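You operate a simulated robot arm through the tools that you are given. There is no shell and no other tool.

The job below is to be done with a simulated robot arm. You get a single attempt, and the scene is never put back.

JOB
Put the ticket that says "wax" from the trestle table top on the white panel on the top of the laminating bench. Switch the roll brake lever on. Press the red strap button two times. Put the rod from the top of the laminating bench on top of the green triangle. Push the bridge shut. The order is free. The roll brake lever goes clockwise seen from above, to its stop.

It is judged by the outcome, as a careful person would: the job done as asked, and still so three seconds after it is handed in. It fails if anything else is knocked over, pushed out of place, dropped, spilled or broken.

ROBOT AND FRAMES
A 6-joint arm with a fingered hand on a trunk, on a base that moves. Base frame: it is fixed to the floor where the robot stands at the start and does not move with it; the origin is under the middle of the robot, x ahead of it, y to its left, z up; the surface under the hand at the start is at about z = 800. Readings come in mm, rad, newtons and seconds.
With the tool pointing down near the work surface it reaches from about 340 to 800 mm from the robot's upright axis, wherever it stands. Its first joint turns from -2.007 to 2.007 rad. Places, roughly: bridge [500, 3700, 1000]; green triangle (17x16x3 cm) [900, 3700, 800]; red strap button [400, -2200, 600]; rod (19x3x3 cm) [1000, 4200, 800]; roll brake lever [2200, -800, 800]; ticket [500, -250, 750]; white panel (19x14x2 cm) [700, 3400, 800]. Payload 4 kg.
The TCP is the grasp point between the finger pads, 26 mm short of the fingertips. In the tool frame z runs along the fingers and y along their closing line. The gripper opens to 164 mm; its body begins 73 mm behind the TCP. The gripper is a hand of 5 fingers: y runs from the thumb to the fingers, the wrist lies at [0, 0, -239] in the tool frame, and closing takes about 1.5 s.
Orientation is that of the tool frame in the base frame, as [roll, pitch, yaw] about the fixed x, y, z axes, in that order (R = Rz(yaw) Ry(pitch) Rx(roll)). With the fingers straight down and closing along the base's y, the tool's x points along the base's -x, its y along +y and its z along -z.

CONTROLS
- The arm moves only by the tool apply_moves. Its argument "plan" is one flat list of numbers, 7 for each row, row after row: the shift along the base's x, y, z in m, then the turn, a rotation vector about the base's x, y, z in rad, then the gripper command, from -1 (fully open) to 1 (shut), values between in proportion. In form: [dx, dy, dz, rx, ry, rz, grip, dx, dy, dz, rx, ry, rz, grip, ...]. A call has 1 to 20 rows; each row is the pose to reach, as a shift and turn from the pose commanded when the call began. Rows are played at 5 a second. More than 50 mm and 0.15 rad between two rows, or a gripper value outside its range, and nothing of the call is played. Where a pose cannot be reached the arm comes as near as it can. A force on the tool above 40 N (or 10 N above the force at the start of the call, whichever is more), or a blocked arm, ends the call early, and 0.2 s more pass. The fingers move at their own pace (about 45 mm/s each) and stop on an object; they squeeze with about 28 N. The grip force told is the motor's: it shows also when the fingers shut on nothing. Time passes only in rows, and 0.2 s behind the last, so rows that repeat a pose let the fingers close. It gives the time, the measured TCP pose, the force on the tool (base axes), the opening and the grip force at its end, in the units of the frame above (readings bear some noise), with the torque about the TCP (base axes, N m) and any sound that the robot's microphone picked up.
- Cameras (640 x 400 px; columns grow to the right, rows downward): "scene" is now at [2.6, 130.5, 1683.8]; the picture's right is [-0.63, -0.77, 0.00], its down [-0.53, 0.43, -0.73] and it looks along [0.57, -0.46, -0.68] (base axes); focal length 286 px, centre (320, 200). "wrist" rides on the gripper at [50, -70, -93] in the tool frame; the picture's right is [0.81, 0.59, 0.00], its down [-0.43, 0.60, -0.68] and it looks along [-0.40, 0.55, 0.74] (tool axes); focal length 270 px, centre (320, 200). There is no depth. A picture from a camera that has moved, and an enlarged one, comes with that camera's place and axes in the base frame and with its lens.
- snapshot(camera): a new picture of that camera. The clock stands still meanwhile.
- slide_trunk(by): slides the trunk up (or, below 0, down) by that many mm; the arm and the scene camera ride with it, the base frame stays. It gives what a move gives, with no picture.
- roll_base(legs): drives the robot by 1 to 6 legs, each [ahead, left, turn to the left] in mm, mm and rad, along the robot's own axes; the way and the turn of a leg run together, so that a leg with both is an arc; at most 1500 mm and 3.142 rad a leg. The arm and the cameras ride along, it lands a little off, and it stops where it bumps. It gives what a move gives.
- hand_shape(shape): the hand has 5 fingers and takes this shape, open, in about a second: jaw (thumb against the fingers, like two jaws); tri (thumb and two fingers); tip (a fingertip pinch); poke (one finger out to press); point (the index stretched); flat (the hand flat); cup (the hand cupped); fist (a fist). The gripper value then closes the fingers along that shape, each until it touches; the sizes above hold for jaw. It gives what a move gives, with no picture.
- head_to(pan, tilt): turns the head with the scene camera to pan (to the left, within 2.705 rad either way) and tilt (down, from -0.506 to 1.204), counted from straight ahead of the robot. It gives what a move gives.
- close_up(camera, box): a new picture of the part [left, top, right, bottom] of that camera's present view, enlarged. The clock stands still meanwhile.
- close_job(): hands the job in; it is judged then, once.

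Nothing tells you exact positions but the pictures and the camera data. Unless the task says otherwise, let go and move clear before handing in.

The tools are called after "Call:" as a command line: name --argument value ..., lists and objects as JSON in quotes. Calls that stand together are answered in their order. apply_moves: Moves the arm, as the interface text tells. Its arguments: {"type":"object","properties":{"plan":{"type":"array","items":{"type":"number"}}},"required":["plan"]} The other tools are called the same way: slide_trunk (by) moves the trunk up or down; hand_shape (shape) gives the hand a shape; roll_base (legs) drives the base; head_to (pan, tilt) turns the head that bears the scene camera; snapshot (camera) takes a picture; close_up (camera, box) takes an enlarged picture of a part of a camera's view; close_job () hands the job in.

At the start:

```text
t: 0.0
eef_pos: [613.6, -372.1, 1126.0]
orientation: [-3.141, 0.0, -3.14]
force: [0.5, 0.6, -0.5]
torque: [-0.02, 0.0, 0.01]
grip_width: 163.8
finger_force: 0.0
shape: jaw
trunk travel left (down, up): [-725.0, 265.0]
robot x, y, heading: [-1.0, 1.0, 0.002]
head pan, tilt (commanded): [-0.684, 0.752]
```

scene: 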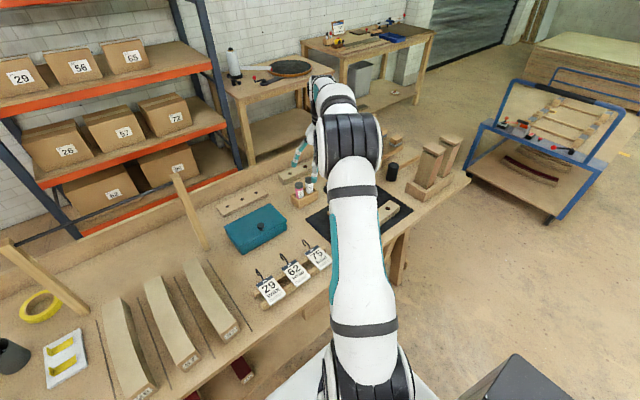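
wrist: 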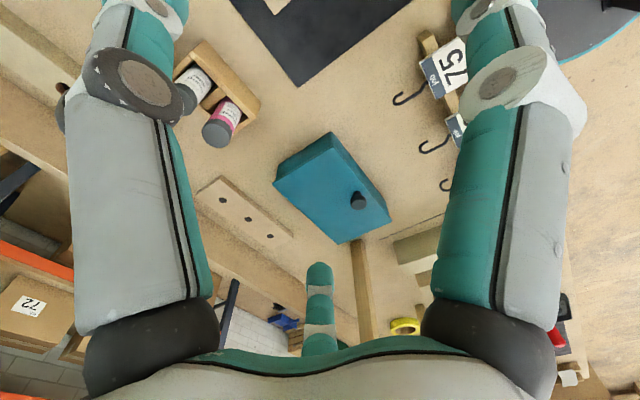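

I see a trestle table with three hanging tickets (29, 62, 75) near the robot's right-front, and benches farther away. I'll take a closer look at the tickets and the surroundings first.

Call:
close_up --camera "scene" --box '[220, 220, 360, 310]'

Call:
close_up --camera "scene" --box '[460, 70, 640, 220]'

Call:
close_up --camera "scene" --box '[200, 10, 450, 150]'

```text
4.44 times, centred on (290, 265) of scene
camera zoom: at [2.6, 130.5, 1683.8], right [-0.63, -0.77, 0.0], down [-0.53, 0.43, -0.73], along [0.57, -0.46, -0.68], focal length 1271 px, centre (453, -89)
```

zoom: 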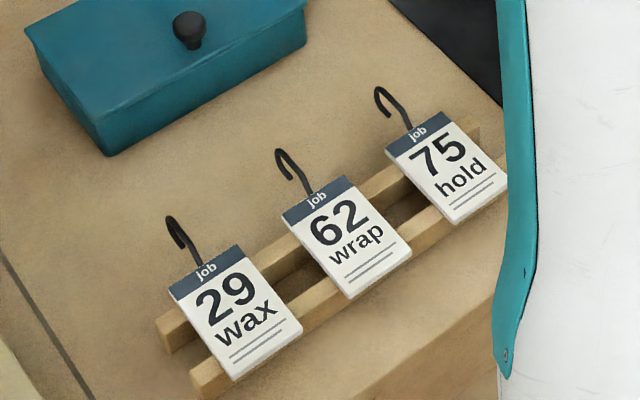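

```text
2.67 times, centred on (550, 145) of scene
camera zoom: at [2.6, 130.5, 1683.8], right [-0.63, -0.77, 0.0], down [-0.53, 0.43, -0.73], along [0.57, -0.46, -0.68], focal length 763 px, centre (-293, 347)
```

zoom: 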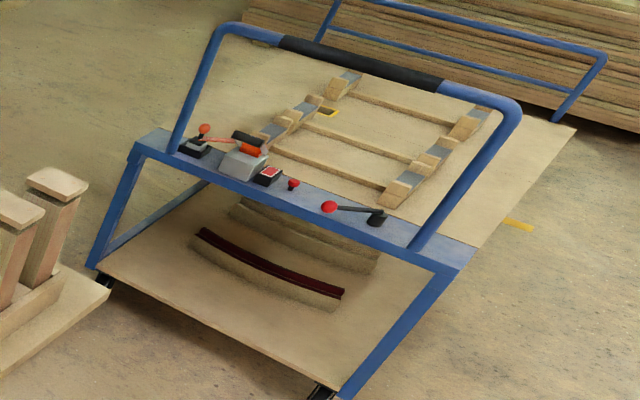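

```text
2.56 times, centred on (325, 80) of scene
camera zoom: at [2.6, 130.5, 1683.8], right [-0.63, -0.77, 0.0], down [-0.53, 0.43, -0.73], along [0.57, -0.46, -0.68], focal length 732 px, centre (307, 507)
```

zoom: 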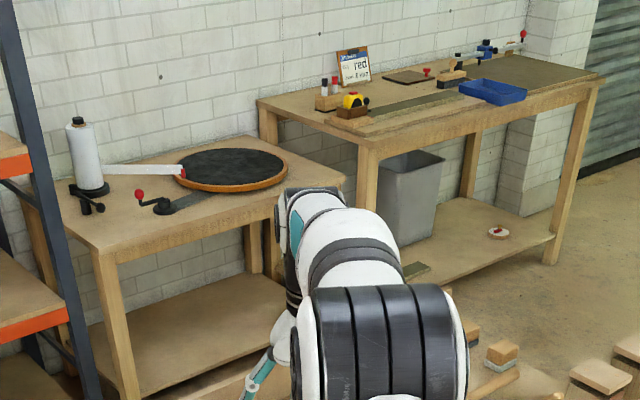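

I see the "29 wax" ticket leaning on a rack of two rails around (510, -60, 770). I'll look around with the head to survey the other stations.

Call:
head_to --pan 1.4 --tilt 0.4

Call:
snapshot --camera "scene"

Call:
head_to --pan -1.4 --tilt 0.5

Call:
snapshot --camera "scene"

Call:
head_to --pan -0.3 --tilt 0.5

Call:
snapshot --camera "scene"

Call:
head_to --pan 0.3 --tilt 0.7

Call:
snapshot --camera "scene"

```text
t: 2.0
eef_pos: [614.8, -372.6, 1126.2]
orientation: [-3.141, 0.0, -3.141]
force: [-0.1, 0.5, -0.5]
torque: [0.02, 0.0, 0.02]
grip_width: 163.9
finger_force: 0.1
shape: jaw
trunk travel left (down, up): [-725.0, 265.0]
robot x, y, heading: [-1.8, 3.9, 0.001]
head pan, tilt (commanded): [1.4, 0.4]
```

```text
taken
camera scene: at [-45.7, 274.2, 1715.1], right [0.99, -0.17, 0.0], down [-0.07, -0.38, -0.92], along [0.16, 0.91, -0.39], focal length 286 px, centre (320, 200)
```

scene: 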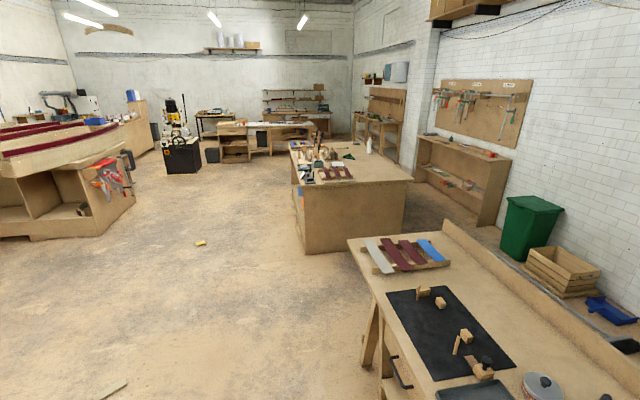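

```text
t: 4.5
eef_pos: [613.1, -370.5, 1126.4]
orientation: [-3.14, 0.0, 3.141]
force: [0.5, 0.2, -0.7]
torque: [0.04, -0.01, 0.0]
grip_width: 163.9
finger_force: 0.0
shape: jaw
trunk travel left (down, up): [-725.0, 265.0]
robot x, y, heading: [0.5, 2.6, -0.001]
head pan, tilt (commanded): [-1.4, 0.499]
```

```text
taken
camera scene: at [-46.0, 93.2, 1705.9], right [-0.99, -0.17, 0.0], down [-0.08, 0.47, -0.88], along [0.15, -0.87, -0.48], focal length 286 px, centre (320, 200)
```

scene: 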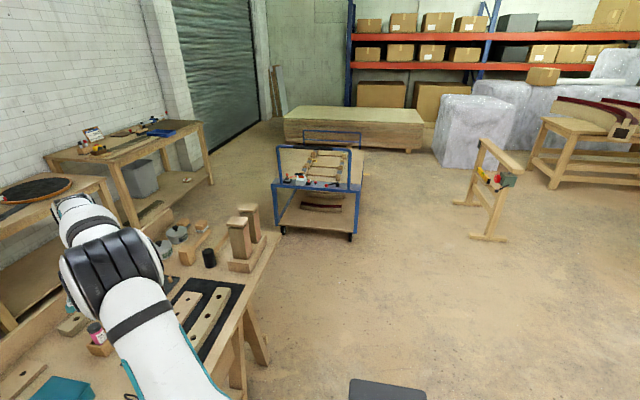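

```text
t: 5.8
eef_pos: [614.4, -370.5, 1125.3]
orientation: [3.14, 0.0, -3.142]
force: [0.2, 0.1, -0.8]
torque: [0.01, 0.03, -0.01]
grip_width: 164.1
finger_force: 0.0
shape: jaw
trunk travel left (down, up): [-725.0, 265.0]
robot x, y, heading: [-2.9, -1.0, -0.004]
head pan, tilt (commanded): [-0.3, 0.499]
```

```text
taken
camera scene: at [25.4, 155.9, 1705.9], right [-0.3, -0.96, 0.0], down [-0.46, 0.14, -0.88], along [0.84, -0.26, -0.48], focal length 286 px, centre (320, 200)
```

scene: 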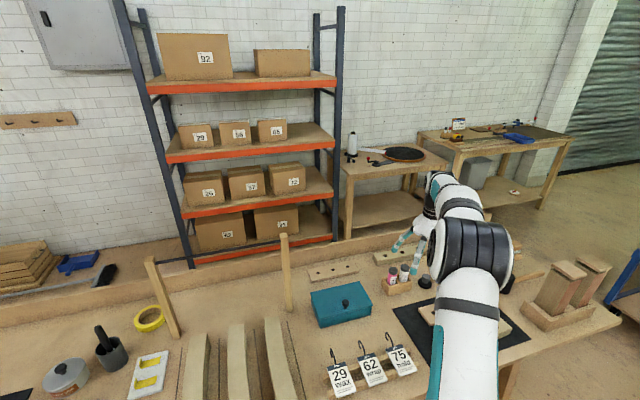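

```text
t: 6.8
eef_pos: [615.6, -371.7, 1125.7]
orientation: [3.141, 0.002, -3.142]
force: [0.3, -0.3, 0.1]
torque: [0.0, 0.03, -0.01]
grip_width: 163.9
finger_force: 0.0
shape: jaw
trunk travel left (down, up): [-725.0, 265.0]
robot x, y, heading: [-1.0, 1.9, 0.0]
head pan, tilt (commanded): [0.3, 0.7]
```

```text
taken
camera scene: at [19.7, 207.9, 1688.3], right [0.29, -0.96, 0.0], down [-0.62, -0.19, -0.77], along [0.73, 0.23, -0.64], focal length 286 px, centre (320, 200)
```

scene: 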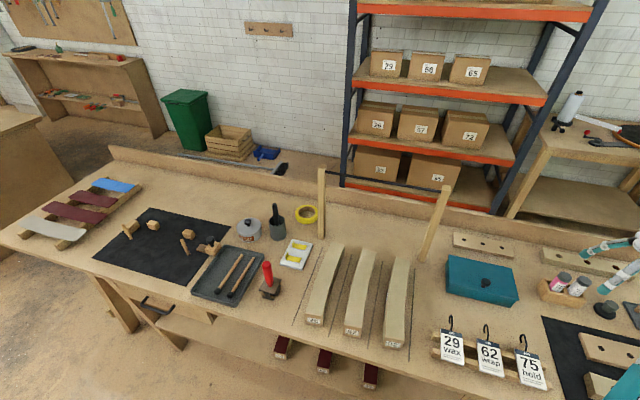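

The long trestle table is in front; the laminating bench lies ahead to the left around y=3400–4200. I'll zoom in on the wax ticket to work out how it sits.

Call:
close_up --camera "scene" --box '[410, 300, 570, 400]'

Call:
head_to --pan -0.3 --tilt 1.0

Call:
snapshot --camera "scene"

```text
4.00 times, centred on (490, 350) of scene
camera zoom: at [19.7, 207.9, 1688.3], right [0.29, -0.96, 0.0], down [-0.62, -0.19, -0.77], along [0.73, 0.23, -0.64], focal length 1144 px, centre (-360, -400)
```

zoom: 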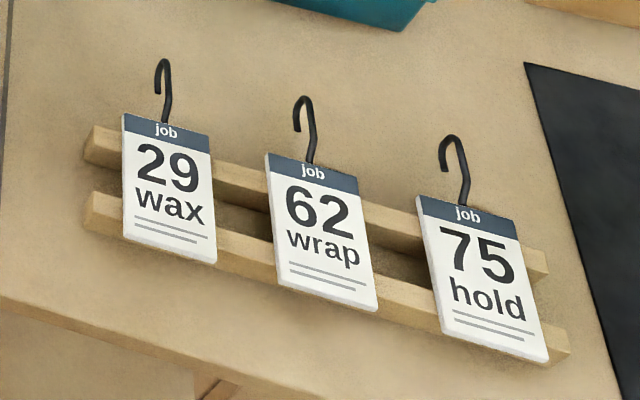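

```text
t: 7.8
eef_pos: [614.7, -370.7, 1125.5]
orientation: [-3.141, 0.001, 3.141]
force: [0.0, 0.3, -0.4]
torque: [-0.01, -0.02, -0.05]
grip_width: 163.9
finger_force: 0.0
shape: jaw
trunk travel left (down, up): [-725.0, 265.0]
robot x, y, heading: [0.9, 0.7, 0.006]
head pan, tilt (commanded): [-0.3, 1.0]
```

```text
taken
camera scene: at [5.1, 162.4, 1664.9], right [-0.29, -0.96, 0.0], down [-0.8, 0.25, -0.54], along [0.52, -0.16, -0.84], focal length 286 px, centre (320, 200)
```

scene: 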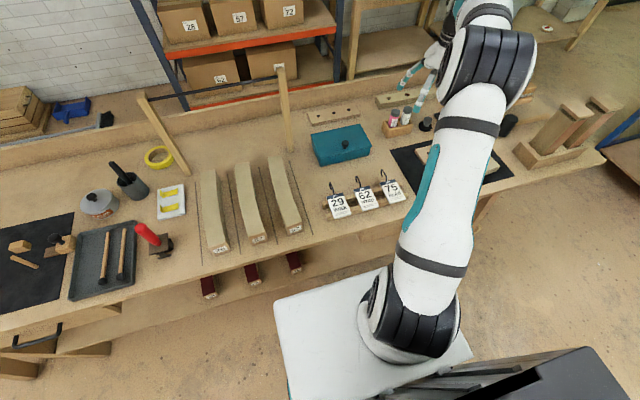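

The wax ticket leans across two rails, hook up. I'll move the hand nearer to get a wrist view of it from close by.

Call:
apply_moves --plan '[-0.028, 0.027, -0.022, 0, 0, 0, -1, -0.056, 0.054, -0.044, 0, 0, 0, -1, -0.084, 0.081, -0.066, 0, 0, 0, -1, -0.112, 0.108, -0.088, 0, 0, 0, -1, -0.14, 0.135, -0.11, 0, 0, 0, -1, -0.168, 0.162, -0.132, 0, 0, 0, -1, -0.194, 0.19, -0.16, 0, 0, 0, -1, -0.194, 0.19, -0.16, 0, 0, 0, -1]'

Call:
snapshot --camera "wrist"

Call:
snapshot --camera "scene"

```text
t: 9.6
eef_pos: [419.9, -179.8, 963.0]
orientation: [-3.141, -0.001, -3.14]
force: [-0.6, -0.3, -0.4]
torque: [-0.01, 0.01, -0.02]
grip_width: 164.1
finger_force: 0.0
shape: jaw
trunk travel left (down, up): [-725.0, 265.0]
robot x, y, heading: [2.5, -0.8, -0.001]
head pan, tilt (commanded): [-0.3, 1.0]
```

```text
taken
camera wrist: at [368.5, -249.2, 1056.2], right [-0.81, 0.59, 0.0], down [0.43, 0.6, 0.68], along [0.4, 0.55, -0.74], focal length 270 px, centre (320, 200)
```

wrist: 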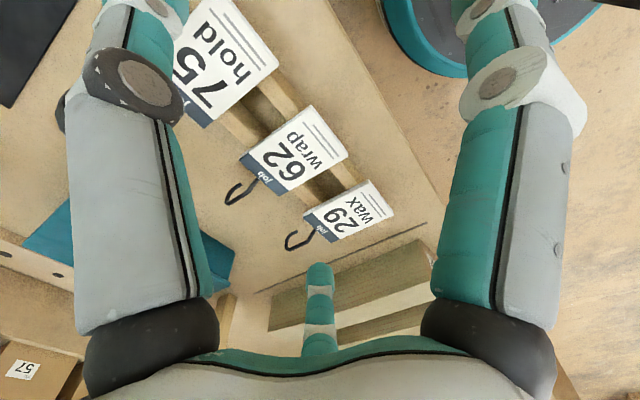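

```text
taken
camera scene: at [5.0, 162.3, 1664.9], right [-0.3, -0.96, 0.0], down [-0.8, 0.25, -0.54], along [0.52, -0.16, -0.84], focal length 286 px, centre (320, 200)
```

scene: 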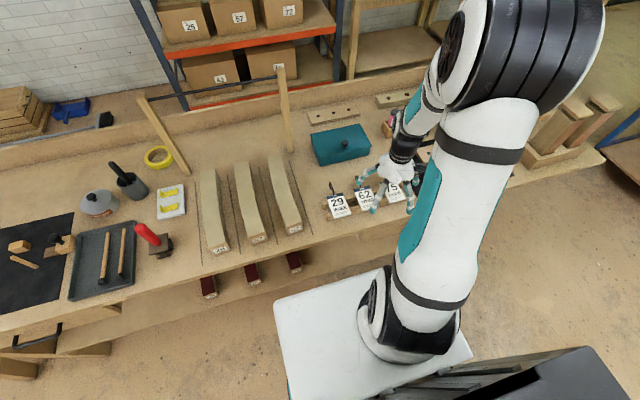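

The wax ticket triangulates to about (472, -46, 838), so the table surface is about z=800. I'll zoom in on the wrist view for its exact tilt and corners.

Call:
close_up --camera "wrist" --box '[270, 160, 430, 260]'

Call:
close_up --camera "scene" --box '[310, 165, 406, 225]'

```text
4.00 times, centred on (350, 210) of wrist
camera zoom: at [368.5, -249.2, 1056.2], right [-0.81, 0.59, 0.0], down [0.43, 0.6, 0.68], along [0.4, 0.55, -0.74], focal length 1081 px, centre (200, 160)
```

zoom: 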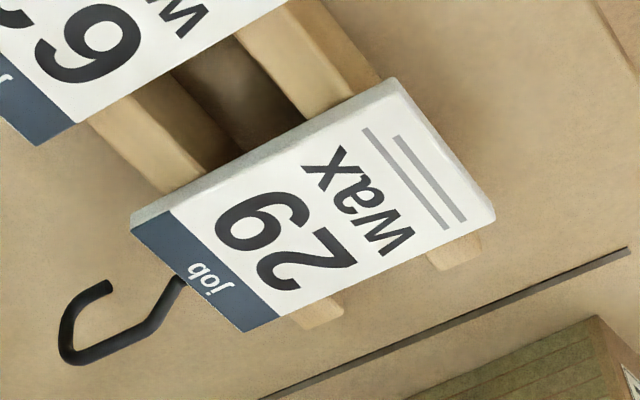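

```text
6.67 times, centred on (358, 195) of scene
camera zoom: at [5.0, 162.3, 1664.9], right [-0.3, -0.96, 0.0], down [-0.8, 0.25, -0.54], along [0.52, -0.16, -0.84], focal length 1907 px, centre (67, 233)
```

zoom: 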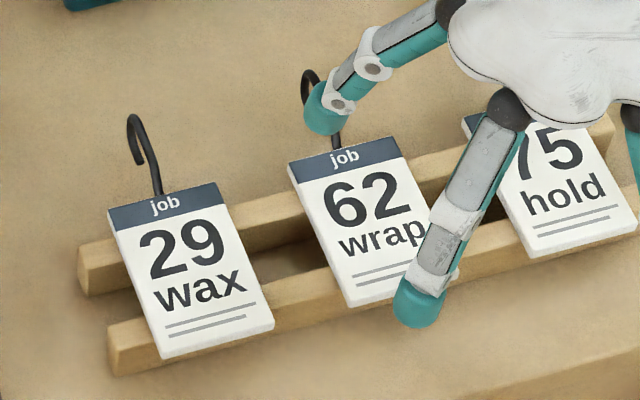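

The wax ticket lies flat over the rails: x≈431–518, y≈-77…-18, top z≈840. I'll zoom in on the rails to see where fingers can go.

Call:
close_up --camera "scene" --box '[316, 175, 364, 225]'

Call:
close_up --camera "wrist" --box '[280, 165, 408, 245]'

```text
8.00 times, centred on (340, 200) of scene
camera zoom: at [5.0, 162.3, 1664.9], right [-0.3, -0.96, 0.0], down [-0.8, 0.25, -0.54], along [0.52, -0.16, -0.84], focal length 2288 px, centre (160, 200)
```

zoom: 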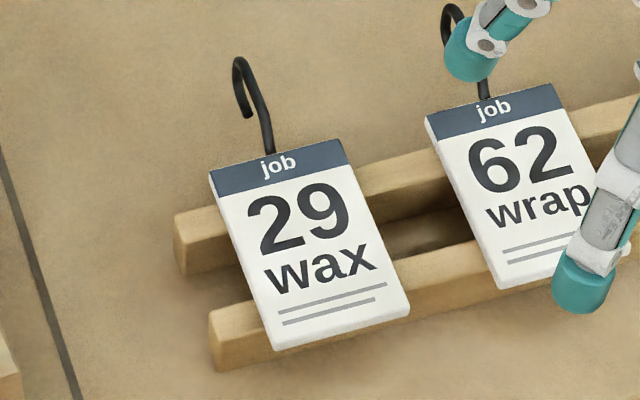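

```text
5.00 times, centred on (344, 205) of wrist
camera zoom: at [368.5, -249.2, 1056.2], right [-0.81, 0.59, 0.0], down [0.43, 0.6, 0.68], along [0.4, 0.55, -0.74], focal length 1351 px, centre (200, 175)
```

zoom: 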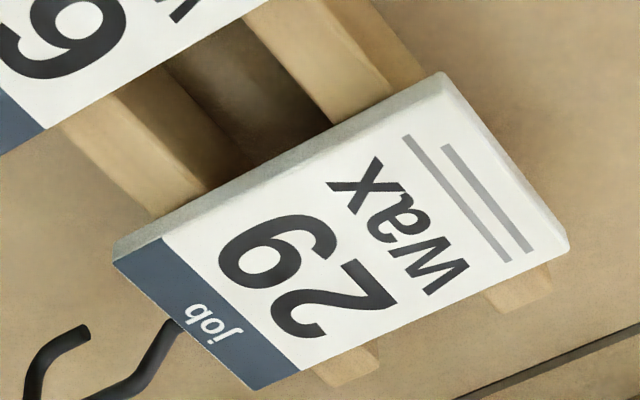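

Rails cross under the ticket at x≈443–459 and x≈492–508, leaving a gap of about 33 mm in between. I'll try the "tip" hand shape to see whether thumb and index would fit into that gap.

Call:
hand_shape --shape "tip"

Call:
snapshot --camera "wrist"

Call:
close_up --camera "scene" --box '[310, 120, 470, 220]'

Call:
hand_shape --shape "tri"

Call:
snapshot --camera "wrist"

Call:
close_up --camera "scene" --box '[310, 120, 470, 220]'

```text
t: 10.5
eef_pos: [419.0, -179.5, 963.0]
orientation: [-3.141, 0.0, 3.141]
force: [0.6, 1.2, -0.2]
torque: [0.0, -0.01, -0.01]
grip_width: 164.0
finger_force: 0.0
shape: tip
trunk travel left (down, up): [-725.0, 265.0]
robot x, y, heading: [-1.7, 0.7, -0.003]
head pan, tilt (commanded): [-0.3, 1.0]
```

```text
taken
camera wrist: at [368.8, -249.4, 1056.4], right [-0.81, 0.59, 0.0], down [0.43, 0.6, 0.68], along [0.4, 0.55, -0.74], focal length 270 px, centre (320, 200)
```

wrist: 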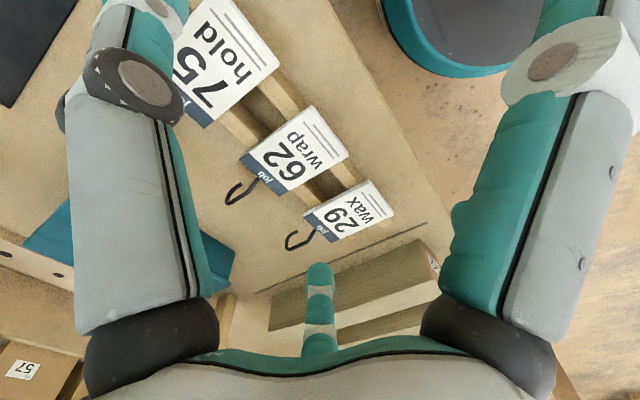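

```text
4.00 times, centred on (390, 170) of scene
camera zoom: at [4.9, 162.4, 1664.8], right [-0.3, -0.96, 0.0], down [-0.8, 0.25, -0.54], along [0.52, -0.16, -0.84], focal length 1144 px, centre (40, 320)
```

zoom: 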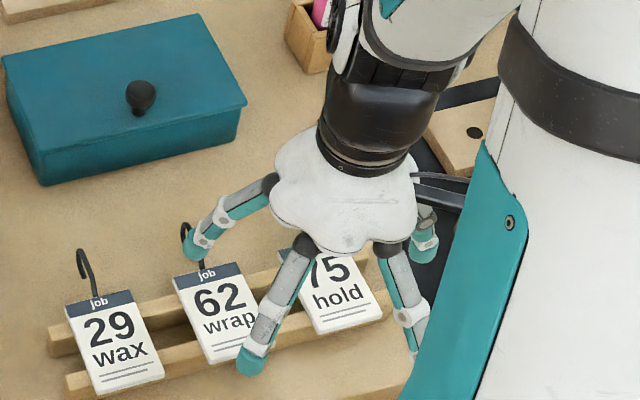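

```text
t: 11.4
eef_pos: [419.5, -178.9, 962.7]
orientation: [-3.141, 0.0, 3.141]
force: [0.3, 0.5, 0.6]
torque: [0.05, -0.02, 0.0]
grip_width: 164.1
finger_force: 0.2
shape: tri
trunk travel left (down, up): [-725.0, 265.0]
robot x, y, heading: [-3.6, 1.4, 0.0]
head pan, tilt (commanded): [-0.3, 1.0]
```

```text
taken
camera wrist: at [368.8, -249.4, 1056.4], right [-0.81, 0.59, 0.0], down [0.43, 0.6, 0.68], along [0.4, 0.55, -0.74], focal length 270 px, centre (320, 200)
```

wrist: 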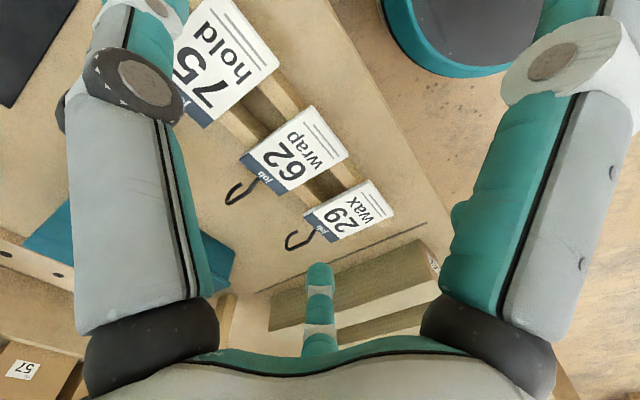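

```text
4.00 times, centred on (390, 170) of scene
camera zoom: at [4.9, 162.4, 1664.8], right [-0.3, -0.96, 0.0], down [-0.8, 0.25, -0.54], along [0.52, -0.16, -0.84], focal length 1144 px, centre (40, 320)
```

zoom: 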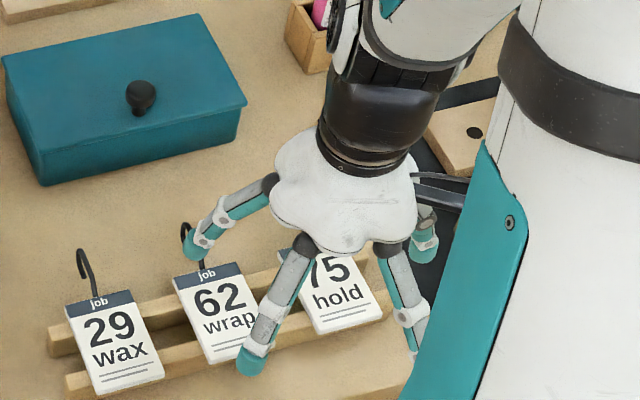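

The hand is radial: a thumb at -y, two fingers at +y and two others. I'll raise it to a clear place and study how each shape closes.

Call:
apply_moves --plan '[0, 0, 0.045, 0, 0, 0, -1, 0, 0, 0.09, 0, 0, 0, -1, 0.01, 0.04, 0.11, 0, 0, 0, -1, 0.02, 0.08, 0.13, 0, 0, 0, -1, 0.04, 0.12, 0.15, 0, 0, 0, -1, 0.06, 0.15, 0.17, 0, 0, 0, -1, 0.08, 0.18, 0.187, 0, 0, 0, -1, 0.08, 0.18, 0.187, 0, 0, 0, -1]'

Call:
head_to --pan -0.2 --tilt 0.8

Call:
snapshot --camera "scene"

Call:
hand_shape --shape "jaw"

Call:
snapshot --camera "scene"

```text
t: 13.2
eef_pos: [497.5, -0.5, 1152.1]
orientation: [3.14, 0.0, 3.142]
force: [0.2, 0.4, -0.4]
torque: [0.0, -0.02, 0.03]
grip_width: 163.9
finger_force: 0.0
shape: tri
trunk travel left (down, up): [-725.0, 265.0]
robot x, y, heading: [1.7, -0.4, -0.001]
head pan, tilt (commanded): [-0.3, 1.0]
```

```text
t: 13.9
eef_pos: [498.4, -1.3, 1151.7]
orientation: [3.14, -0.001, -3.14]
force: [0.1, 0.1, -0.9]
torque: [-0.02, 0.02, -0.02]
grip_width: 164.2
finger_force: 0.1
shape: tri
trunk travel left (down, up): [-725.0, 265.0]
robot x, y, heading: [-2.7, 0.8, 0.001]
head pan, tilt (commanded): [-0.201, 0.799]
```

```text
taken
camera scene: at [17.3, 166.9, 1679.9], right [-0.2, -0.98, 0.0], down [-0.7, 0.14, -0.7], along [0.68, -0.14, -0.72], focal length 286 px, centre (320, 200)
```

scene: 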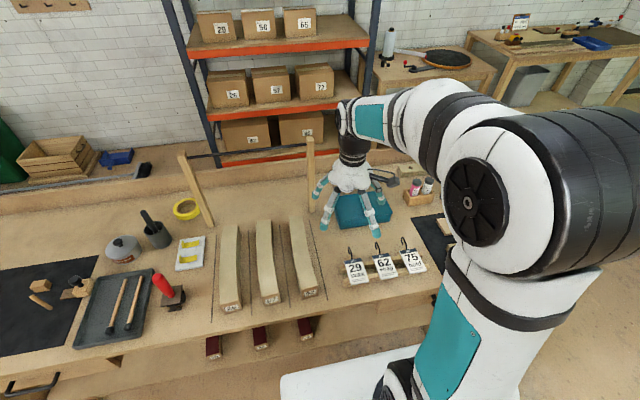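

```text
t: 14.8
eef_pos: [498.9, -0.8, 1150.8]
orientation: [-3.141, 0.001, 3.141]
force: [-0.7, 0.3, -0.3]
torque: [0.02, 0.03, 0.02]
grip_width: 163.6
finger_force: 0.0
shape: jaw
trunk travel left (down, up): [-725.0, 265.0]
robot x, y, heading: [-2.0, -0.6, -0.0]
head pan, tilt (commanded): [-0.201, 0.799]
```

```text
taken
camera scene: at [17.5, 167.0, 1680.0], right [-0.2, -0.98, 0.0], down [-0.7, 0.14, -0.7], along [0.68, -0.14, -0.72], focal length 286 px, centre (320, 200)
```

scene: 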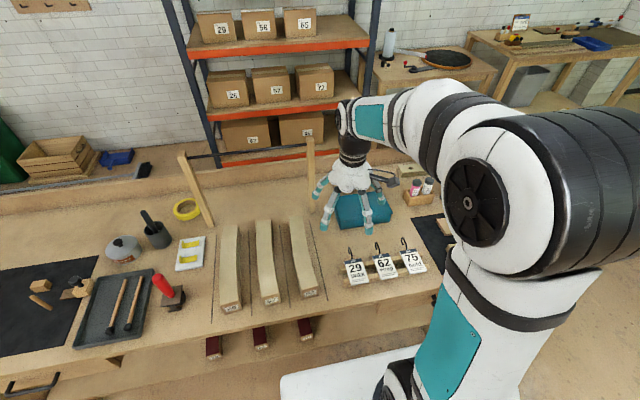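

Now I'll close the hand partway in each shape in the air and look at the finger arrangement.

Call:
close_up --camera "scene" --box '[296, 140, 416, 240]'

Call:
apply_moves --plan '[0, 0, 0, 0, 0, 0, 0.2, 0, 0, 0, 0, 0, 0, 0.2, 0, 0, 0, 0, 0, 0, 0.2, 0, 0, 0, 0, 0, 0, 0.2, 0, 0, 0, 0, 0, 0, 0.2, 0, 0, 0, 0, 0, 0, 0.2]'

Call:
close_up --camera "scene" --box '[296, 140, 416, 240]'

Call:
snapshot --camera "wrist"

Call:
apply_moves --plan '[0, 0, 0, 0, 0, 0, 1, 0, 0, 0, 0, 0, 0, 1, 0, 0, 0, 0, 0, 0, 1, 0, 0, 0, 0, 0, 0, 1, 0, 0, 0, 0, 0, 0, 1, 0, 0, 0, 0, 0, 0, 1, 0, 0, 0, 0, 0, 0, 1]'

Call:
close_up --camera "scene" --box '[296, 140, 416, 240]'

Call:
snapshot --camera "wrist"

```text
4.00 times, centred on (356, 190) of scene
camera zoom: at [17.5, 167.0, 1680.0], right [-0.2, -0.98, 0.0], down [-0.7, 0.14, -0.7], along [0.68, -0.14, -0.72], focal length 1144 px, centre (176, 240)
```

zoom: 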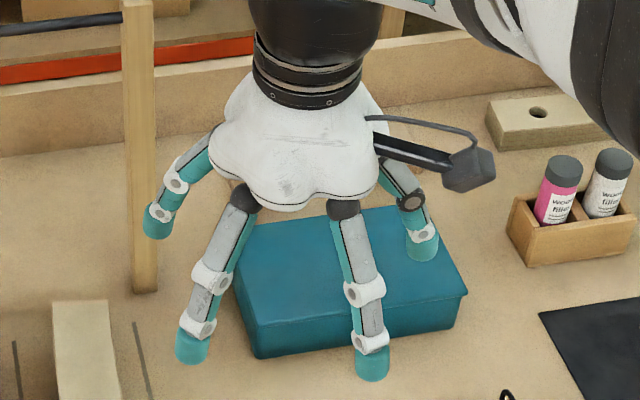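

```text
t: 16.2
eef_pos: [498.3, -0.1, 1152.0]
orientation: [-3.14, -0.002, -3.14]
force: [-0.1, 0.1, -0.5]
torque: [0.04, -0.04, 0.0]
grip_width: 65.8
finger_force: 0.2
shape: jaw
trunk travel left (down, up): [-725.0, 265.0]
robot x, y, heading: [0.1, 0.5, 0.001]
head pan, tilt (commanded): [-0.201, 0.799]
```

```text
4.00 times, centred on (356, 190) of scene
camera zoom: at [17.4, 167.0, 1680.0], right [-0.2, -0.98, 0.0], down [-0.7, 0.14, -0.7], along [0.68, -0.14, -0.72], focal length 1144 px, centre (176, 240)
```

zoom: 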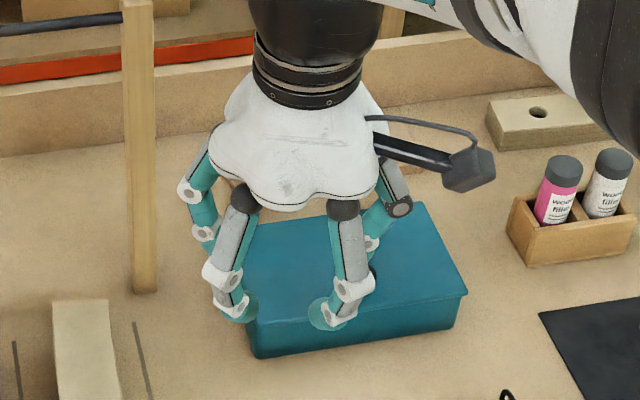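

```text
taken
camera wrist: at [447.6, -70.0, 1244.7], right [-0.81, 0.59, 0.0], down [0.43, 0.6, 0.68], along [0.4, 0.55, -0.74], focal length 270 px, centre (320, 200)
```

wrist: 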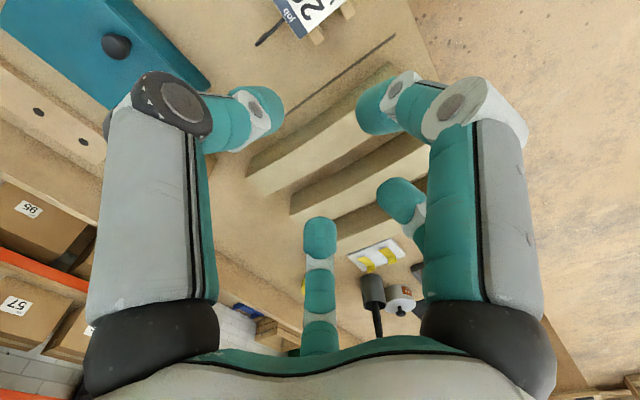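

```text
t: 17.8
eef_pos: [498.3, -0.1, 1151.0]
orientation: [3.141, -0.001, 3.141]
force: [-0.5, -0.7, 0.9]
torque: [-0.02, -0.01, -0.01]
grip_width: 0.1
finger_force: 28.2
shape: jaw
trunk travel left (down, up): [-725.0, 265.0]
robot x, y, heading: [0.3, -0.7, 0.001]
head pan, tilt (commanded): [-0.201, 0.799]
```

```text
4.00 times, centred on (356, 190) of scene
camera zoom: at [17.4, 167.0, 1680.0], right [-0.2, -0.98, 0.0], down [-0.7, 0.14, -0.7], along [0.68, -0.14, -0.72], focal length 1144 px, centre (176, 240)
```

zoom: 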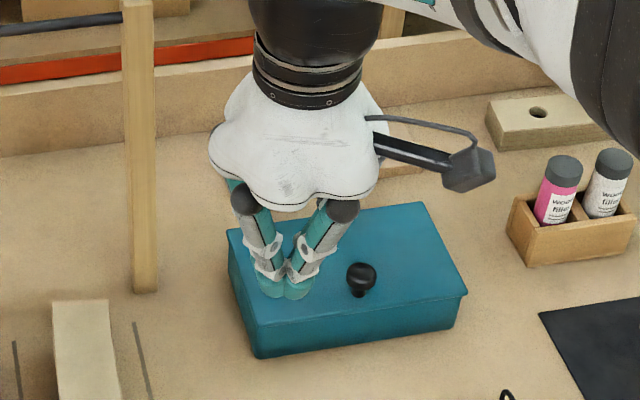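

```text
taken
camera wrist: at [447.6, -70.0, 1244.7], right [-0.81, 0.59, 0.0], down [0.43, 0.6, 0.68], along [0.4, 0.55, -0.74], focal length 270 px, centre (320, 200)
```

wrist: 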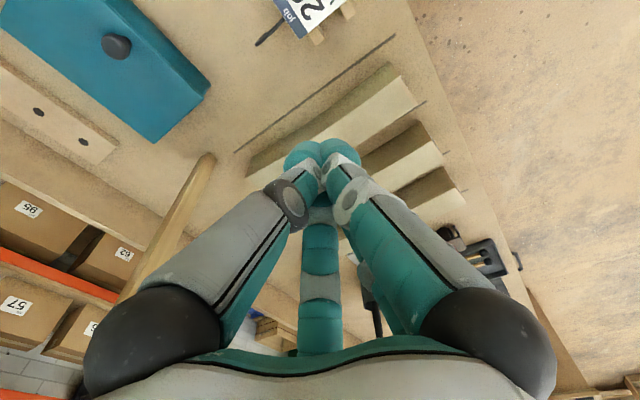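

In jaw the five fingers close radially, like a pentagonal chuck. I'll check how "tip" and "tri" close.

Call:
hand_shape --shape "tip"

Call:
apply_moves --plan '[0, 0, 0, 0, 0, 0, 0.2, 0, 0, 0, 0, 0, 0, 0.2, 0, 0, 0, 0, 0, 0, 0.2, 0, 0, 0, 0, 0, 0, 0.2, 0, 0, 0, 0, 0, 0, 0.2, 0, 0, 0, 0, 0, 0, 0.2]'

Call:
close_up --camera "scene" --box '[296, 140, 416, 240]'

Call:
snapshot --camera "wrist"

Call:
hand_shape --shape "tri"

Call:
apply_moves --plan '[0, 0, 0, 0, 0, 0, 0.2, 0, 0, 0, 0, 0, 0, 0.2, 0, 0, 0, 0, 0, 0, 0.2, 0, 0, 0, 0, 0, 0, 0.2, 0, 0, 0, 0, 0, 0, 0.2, 0, 0, 0, 0, 0, 0, 0.2]'

Call:
close_up --camera "scene" --box '[296, 140, 416, 240]'

Call:
snapshot --camera "wrist"

```text
t: 18.7
eef_pos: [498.9, -1.0, 1152.8]
orientation: [3.141, 0.001, -3.141]
force: [-0.3, -0.1, -0.1]
torque: [0.02, -0.01, 0.01]
grip_width: 164.0
finger_force: 0.2
shape: tip
trunk travel left (down, up): [-725.0, 265.0]
robot x, y, heading: [0.8, 1.2, -0.0]
head pan, tilt (commanded): [-0.201, 0.799]
```

```text
t: 20.1
eef_pos: [498.2, -0.1, 1151.8]
orientation: [-3.141, 0.001, 3.141]
force: [-0.6, -0.7, 1.4]
torque: [0.0, -0.02, 0.0]
grip_width: 65.7
finger_force: 0.0
shape: tip
trunk travel left (down, up): [-725.0, 265.0]
robot x, y, heading: [2.5, 1.5, 0.002]
head pan, tilt (commanded): [-0.201, 0.799]
```

```text
4.00 times, centred on (356, 190) of scene
camera zoom: at [17.4, 167.0, 1680.0], right [-0.2, -0.98, 0.0], down [-0.7, 0.14, -0.7], along [0.68, -0.14, -0.72], focal length 1144 px, centre (176, 240)
```

zoom: 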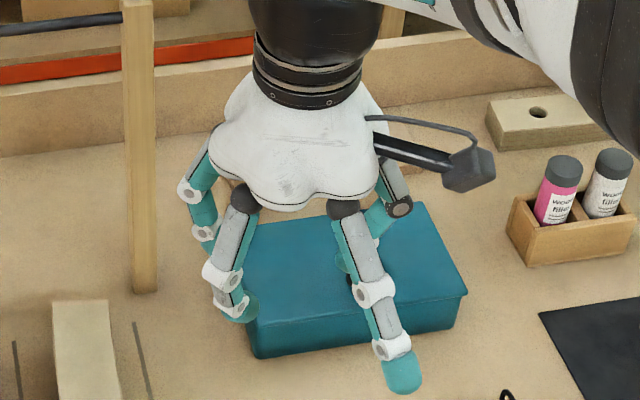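

```text
taken
camera wrist: at [447.6, -70.0, 1244.7], right [-0.81, 0.59, 0.0], down [0.43, 0.6, 0.68], along [0.4, 0.55, -0.74], focal length 270 px, centre (320, 200)
```

wrist: 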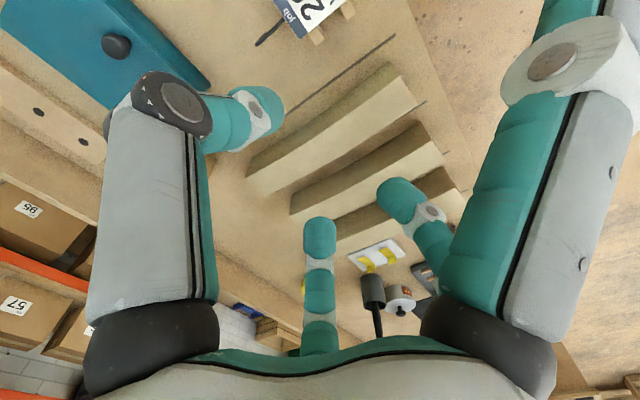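

```text
t: 21.0
eef_pos: [499.0, -0.7, 1151.4]
orientation: [3.14, 0.0, 3.141]
force: [0.4, -1.0, 0.3]
torque: [-0.02, 0.02, -0.02]
grip_width: 163.9
finger_force: 0.0
shape: tri
trunk travel left (down, up): [-725.0, 265.0]
robot x, y, heading: [-1.1, -4.5, -0.001]
head pan, tilt (commanded): [-0.201, 0.799]
```

```text
t: 22.4
eef_pos: [498.0, -0.2, 1151.4]
orientation: [3.14, -0.002, -3.141]
force: [-0.3, -0.6, 0.0]
torque: [0.03, 0.03, 0.02]
grip_width: 65.9
finger_force: 0.0
shape: tri
trunk travel left (down, up): [-725.0, 265.0]
robot x, y, heading: [2.4, -1.5, 0.001]
head pan, tilt (commanded): [-0.201, 0.799]
```

```text
4.00 times, centred on (356, 190) of scene
camera zoom: at [17.4, 167.0, 1680.0], right [-0.2, -0.98, 0.0], down [-0.7, 0.14, -0.7], along [0.68, -0.14, -0.72], focal length 1144 px, centre (176, 240)
```

zoom: 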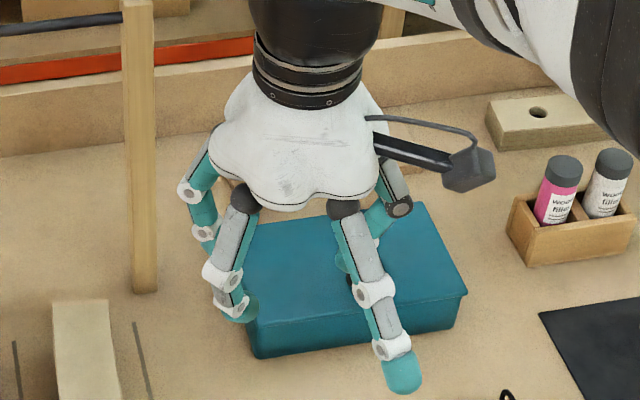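

```text
taken
camera wrist: at [447.6, -70.0, 1244.7], right [-0.81, 0.59, 0.0], down [0.43, 0.6, 0.68], along [0.4, 0.55, -0.74], focal length 270 px, centre (320, 200)
```

wrist: 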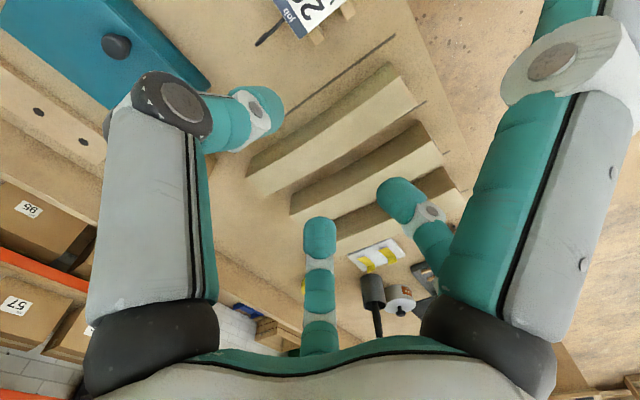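

The tip and tri shapes splay two fingers out, which would land on the rack, so jaw is better. The ticket's hook stands in a vertical plane at y≈-47, x≈521–570, clear behind the rails, so I'll grip the hook from above with the hand turned 18° and half closed.

Call:
hand_shape --shape "jaw"

Call:
apply_moves --plan '[0.01, -0.008, -0.03, 0, 0, 0.05, 0.45, 0.02, -0.016, -0.06, 0, 0, 0.1, 0.45, 0.03, -0.024, -0.09, 0, 0, 0.15, 0.45, 0.04, -0.032, -0.12, 0, 0, 0.2, 0.45, 0.05, -0.04, -0.15, 0, 0, 0.26, 0.45, 0.064, -0.047, -0.18, 0, 0, 0.314, 0.45, 0.064, -0.047, -0.212, 0, 0, 0.314, 0.45, 0.064, -0.047, -0.212, 0, 0, 0.314, 0.45]'

Call:
snapshot --camera "wrist"

Call:
close_up --camera "scene" --box '[300, 160, 428, 290]'

```text
t: 23.3
eef_pos: [498.0, -1.5, 1151.6]
orientation: [-3.14, 0.0, 3.141]
force: [0.8, -0.1, 0.3]
torque: [0.03, 0.03, 0.01]
grip_width: 164.0
finger_force: 0.0
shape: jaw
trunk travel left (down, up): [-725.0, 265.0]
robot x, y, heading: [0.8, 2.9, 0.005]
head pan, tilt (commanded): [-0.201, 0.799]
```

```text
t: 25.1
eef_pos: [564.1, -45.9, 940.9]
orientation: [-3.141, 0.0, -2.827]
force: [-0.2, 0.4, 0.6]
torque: [-0.01, -0.01, -0.02]
grip_width: 45.6
finger_force: 0.0
shape: jaw
trunk travel left (down, up): [-725.0, 265.0]
robot x, y, heading: [-4.4, -2.2, 0.0]
head pan, tilt (commanded): [-0.201, 0.799]
```

```text
taken
camera wrist: at [538.0, -127.0, 1033.3], right [-0.95, 0.31, 0.0], down [0.23, 0.7, 0.68], along [0.21, 0.64, -0.74], focal length 270 px, centre (320, 200)
```

wrist: 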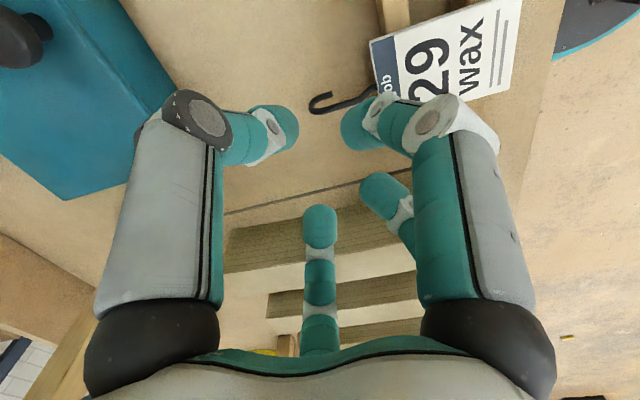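

```text
3.08 times, centred on (364, 225) of scene
camera zoom: at [17.3, 166.9, 1680.0], right [-0.2, -0.98, 0.0], down [-0.7, 0.14, -0.7], along [0.68, -0.14, -0.72], focal length 880 px, centre (185, 123)
```

zoom: 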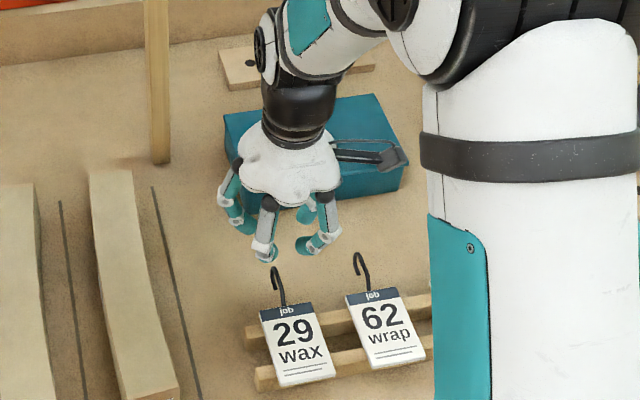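

The hook is visible right between the fingers' approach zone. Before descending I want to know where the fifth finger is, so I'll rotate the hand at this height and look.

Call:
apply_moves --plan '[0, 0, 0.02, 0, 0, 0.14, 0.45, 0, 0, 0.02, 0, 0, 0.28, 0.45, 0, 0, 0.02, 0, 0, 0.42, 0.45, 0, 0, 0.02, 0, 0, 0.56, 0.45, 0, 0, 0.02, 0, 0, 0.7, 0.45, 0, 0, 0.02, 0, 0, 0.84, 0.45, 0, 0, 0.02, 0, 0, 0.98, 0.45, 0, 0, 0.02, 0, 0, 1.12, 0.45, 0, 0, 0.02, 0, 0, 1.26, 0.45, 0, 0, 0.02, 0, 0, 1.26, 0.45]'

Call:
close_up --camera "scene" --box '[320, 170, 416, 260]'

Call:
snapshot --camera "wrist"

```text
t: 27.3
eef_pos: [558.5, -8.3, 953.2]
orientation: [-3.13, -0.066, -1.603]
force: [0.1, -0.4, 0.4]
torque: [-0.02, 0.02, 0.0]
grip_width: 45.3
finger_force: 0.0
shape: jaw
out of reach, approached as far as the arm can: row 8, 9, 10
trunk travel left (down, up): [-725.0, 265.0]
robot x, y, heading: [0.1, -1.4, -0.004]
head pan, tilt (commanded): [-0.201, 0.799]
```

```text
4.44 times, centred on (368, 215) of scene
camera zoom: at [17.7, 167.2, 1679.9], right [-0.2, -0.98, 0.0], down [-0.7, 0.14, -0.7], along [0.68, -0.14, -0.72], focal length 1271 px, centre (107, 133)
```

zoom: 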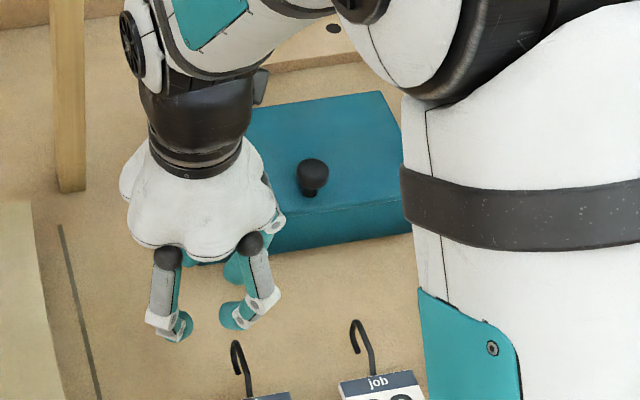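

```text
taken
camera wrist: at [625.9, -53.1, 1048.9], right [-0.61, -0.79, 0.05], down [-0.59, 0.49, 0.64], along [-0.53, 0.37, -0.77], focal length 270 px, centre (320, 200)
```

wrist: 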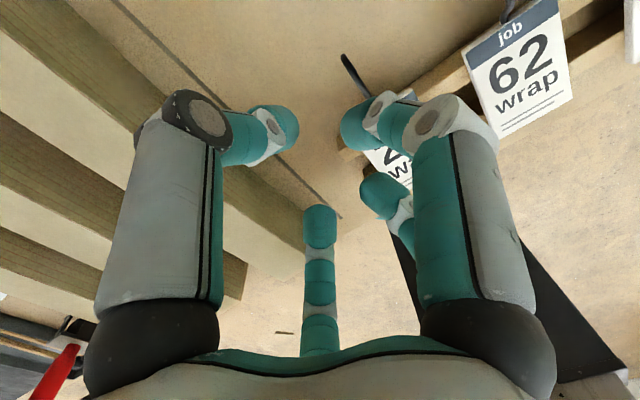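

Only four fingers act in jaw; none points at the fifth lobe, so the planned approach is clear. I'll rotate back.

Call:
apply_moves --plan '[0, 0, 0, 0, 0, -0.14, 0.45, 0, 0, 0, 0, 0, -0.28, 0.45, 0, 0, 0, 0, 0, -0.42, 0.45, 0, 0, 0, 0, 0, -0.56, 0.45, 0, 0, 0, 0, 0, -0.7, 0.45, 0, 0, 0, 0, 0, -0.84, 0.45, 0, 0, 0, 0, 0, -0.98, 0.45, 0, 0, 0, 0, 0, -1.12, 0.45, 0, 0, 0, 0, 0, -1.224, 0.45, 0, 0, 0, 0, 0, -1.224, 0.45]'

```text
t: 29.5
eef_pos: [557.5, -8.7, 950.4]
orientation: [-3.131, -0.065, -2.832]
force: [0.3, 0.3, 1.3]
torque: [0.0, -0.01, -0.06]
grip_width: 45.4
finger_force: 0.2
shape: jaw
trunk travel left (down, up): [-725.0, 265.0]
robot x, y, heading: [2.4, -0.1, -0.001]
head pan, tilt (commanded): [-0.201, 0.799]
```

I'll level the hand again and place it above the hook at z≈905 for a precise look.

Call:
apply_moves --plan '[0.001, -0.02, -0.0, 0.015, -0.03, 0.002, 0.45, 0.0025, -0.04, -0.02, 0.03, -0.059, 0.005, 0.45, 0.0025, -0.04, -0.045, 0.03, -0.059, 0.005, 0.45, 0.0025, -0.04, -0.045, 0.03, -0.059, 0.005, 0.45]'

Call:
snapshot --camera "wrist"

Call:
close_up --camera "wrist" --box '[260, 40, 420, 140]'

Call:
close_up --camera "scene" --box '[320, 190, 400, 270]'

```text
t: 30.5
eef_pos: [562.3, -49.0, 906.8]
orientation: [-3.141, 0.001, -2.824]
force: [-0.4, -0.9, -1.1]
torque: [0.0, -0.02, -0.01]
grip_width: 45.5
finger_force: 0.0
shape: jaw
trunk travel left (down, up): [-725.0, 265.0]
robot x, y, heading: [-0.7, -2.1, 0.002]
head pan, tilt (commanded): [-0.201, 0.799]
```

```text
taken
camera wrist: at [535.4, -130.3, 1000.5], right [-0.95, 0.31, 0.0], down [0.22, 0.7, 0.68], along [0.21, 0.64, -0.74], focal length 270 px, centre (320, 200)
```

wrist: 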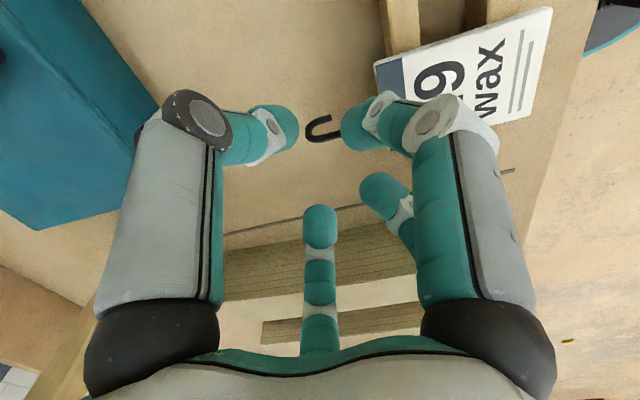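

```text
4.00 times, centred on (340, 90) of wrist
camera zoom: at [535.4, -130.3, 1000.5], right [-0.95, 0.31, 0.0], down [0.22, 0.7, 0.68], along [0.21, 0.64, -0.74], focal length 1081 px, centre (240, 640)
```

zoom: 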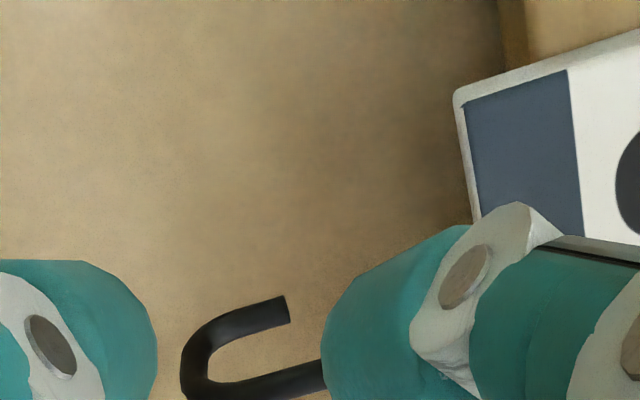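

```text
5.00 times, centred on (360, 230) of scene
camera zoom: at [17.3, 166.9, 1680.0], right [-0.2, -0.98, 0.0], down [-0.7, 0.14, -0.7], along [0.68, -0.14, -0.72], focal length 1430 px, centre (120, 50)
```

zoom: 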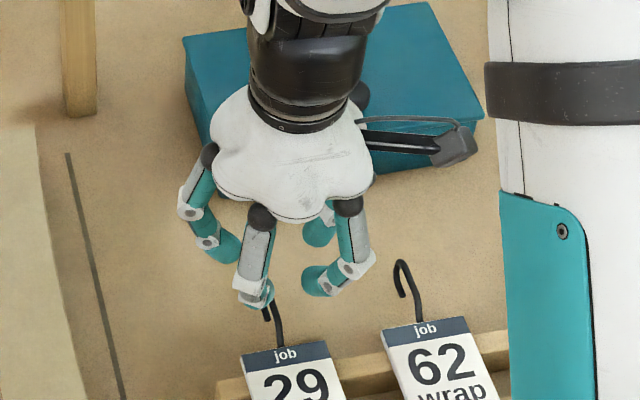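

The hook lies in the plane y≈-48 with stem at z≈848, centred between the fingers. I'll descend to z≈846 and close.

Call:
apply_moves --plan '[-0.001, 0.001, -0.02, 0, 0, 0, 0.45, -0.001, 0.001, -0.04, 0, 0, 0, 0.45, -0.001, 0.001, -0.061, 0, 0, 0, 0.45, -0.001, 0.001, -0.061, 0, 0, 0, 0.45]'

Call:
snapshot --camera "wrist"

Call:
close_up --camera "scene" --box '[320, 190, 400, 270]'

```text
t: 31.5
eef_pos: [559.3, -49.3, 846.2]
orientation: [-3.141, 0.002, -2.823]
force: [0.0, 0.4, -0.4]
torque: [0.01, -0.03, -0.01]
grip_width: 45.1
finger_force: 0.0
shape: jaw
trunk travel left (down, up): [-725.0, 265.0]
robot x, y, heading: [-0.9, -1.8, -0.002]
head pan, tilt (commanded): [-0.201, 0.799]
```

```text
taken
camera wrist: at [532.4, -130.5, 939.0], right [-0.95, 0.31, 0.0], down [0.22, 0.7, 0.68], along [0.21, 0.64, -0.74], focal length 270 px, centre (320, 200)
```

wrist: 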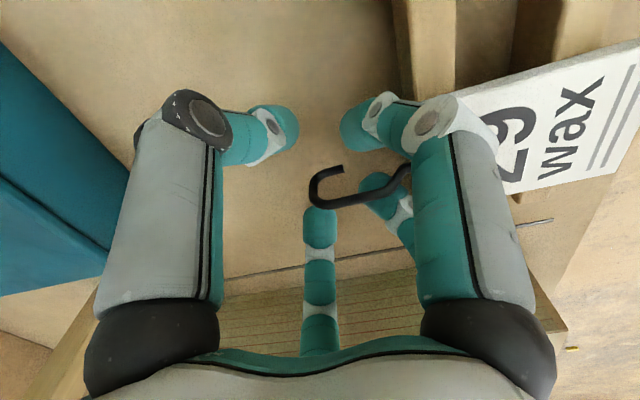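

```text
5.00 times, centred on (360, 230) of scene
camera zoom: at [17.4, 166.9, 1680.0], right [-0.2, -0.98, 0.0], down [-0.7, 0.14, -0.7], along [0.68, -0.14, -0.72], focal length 1430 px, centre (120, 50)
```

zoom: 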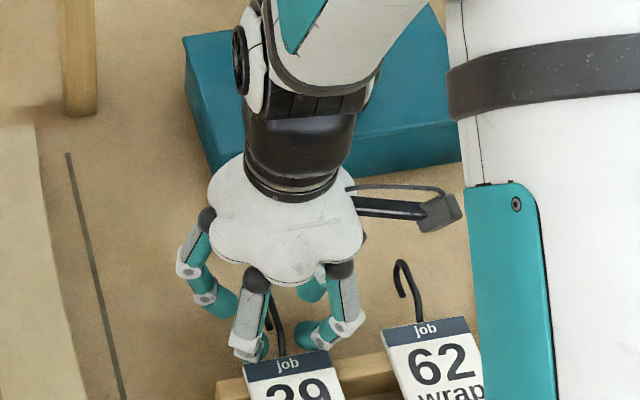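

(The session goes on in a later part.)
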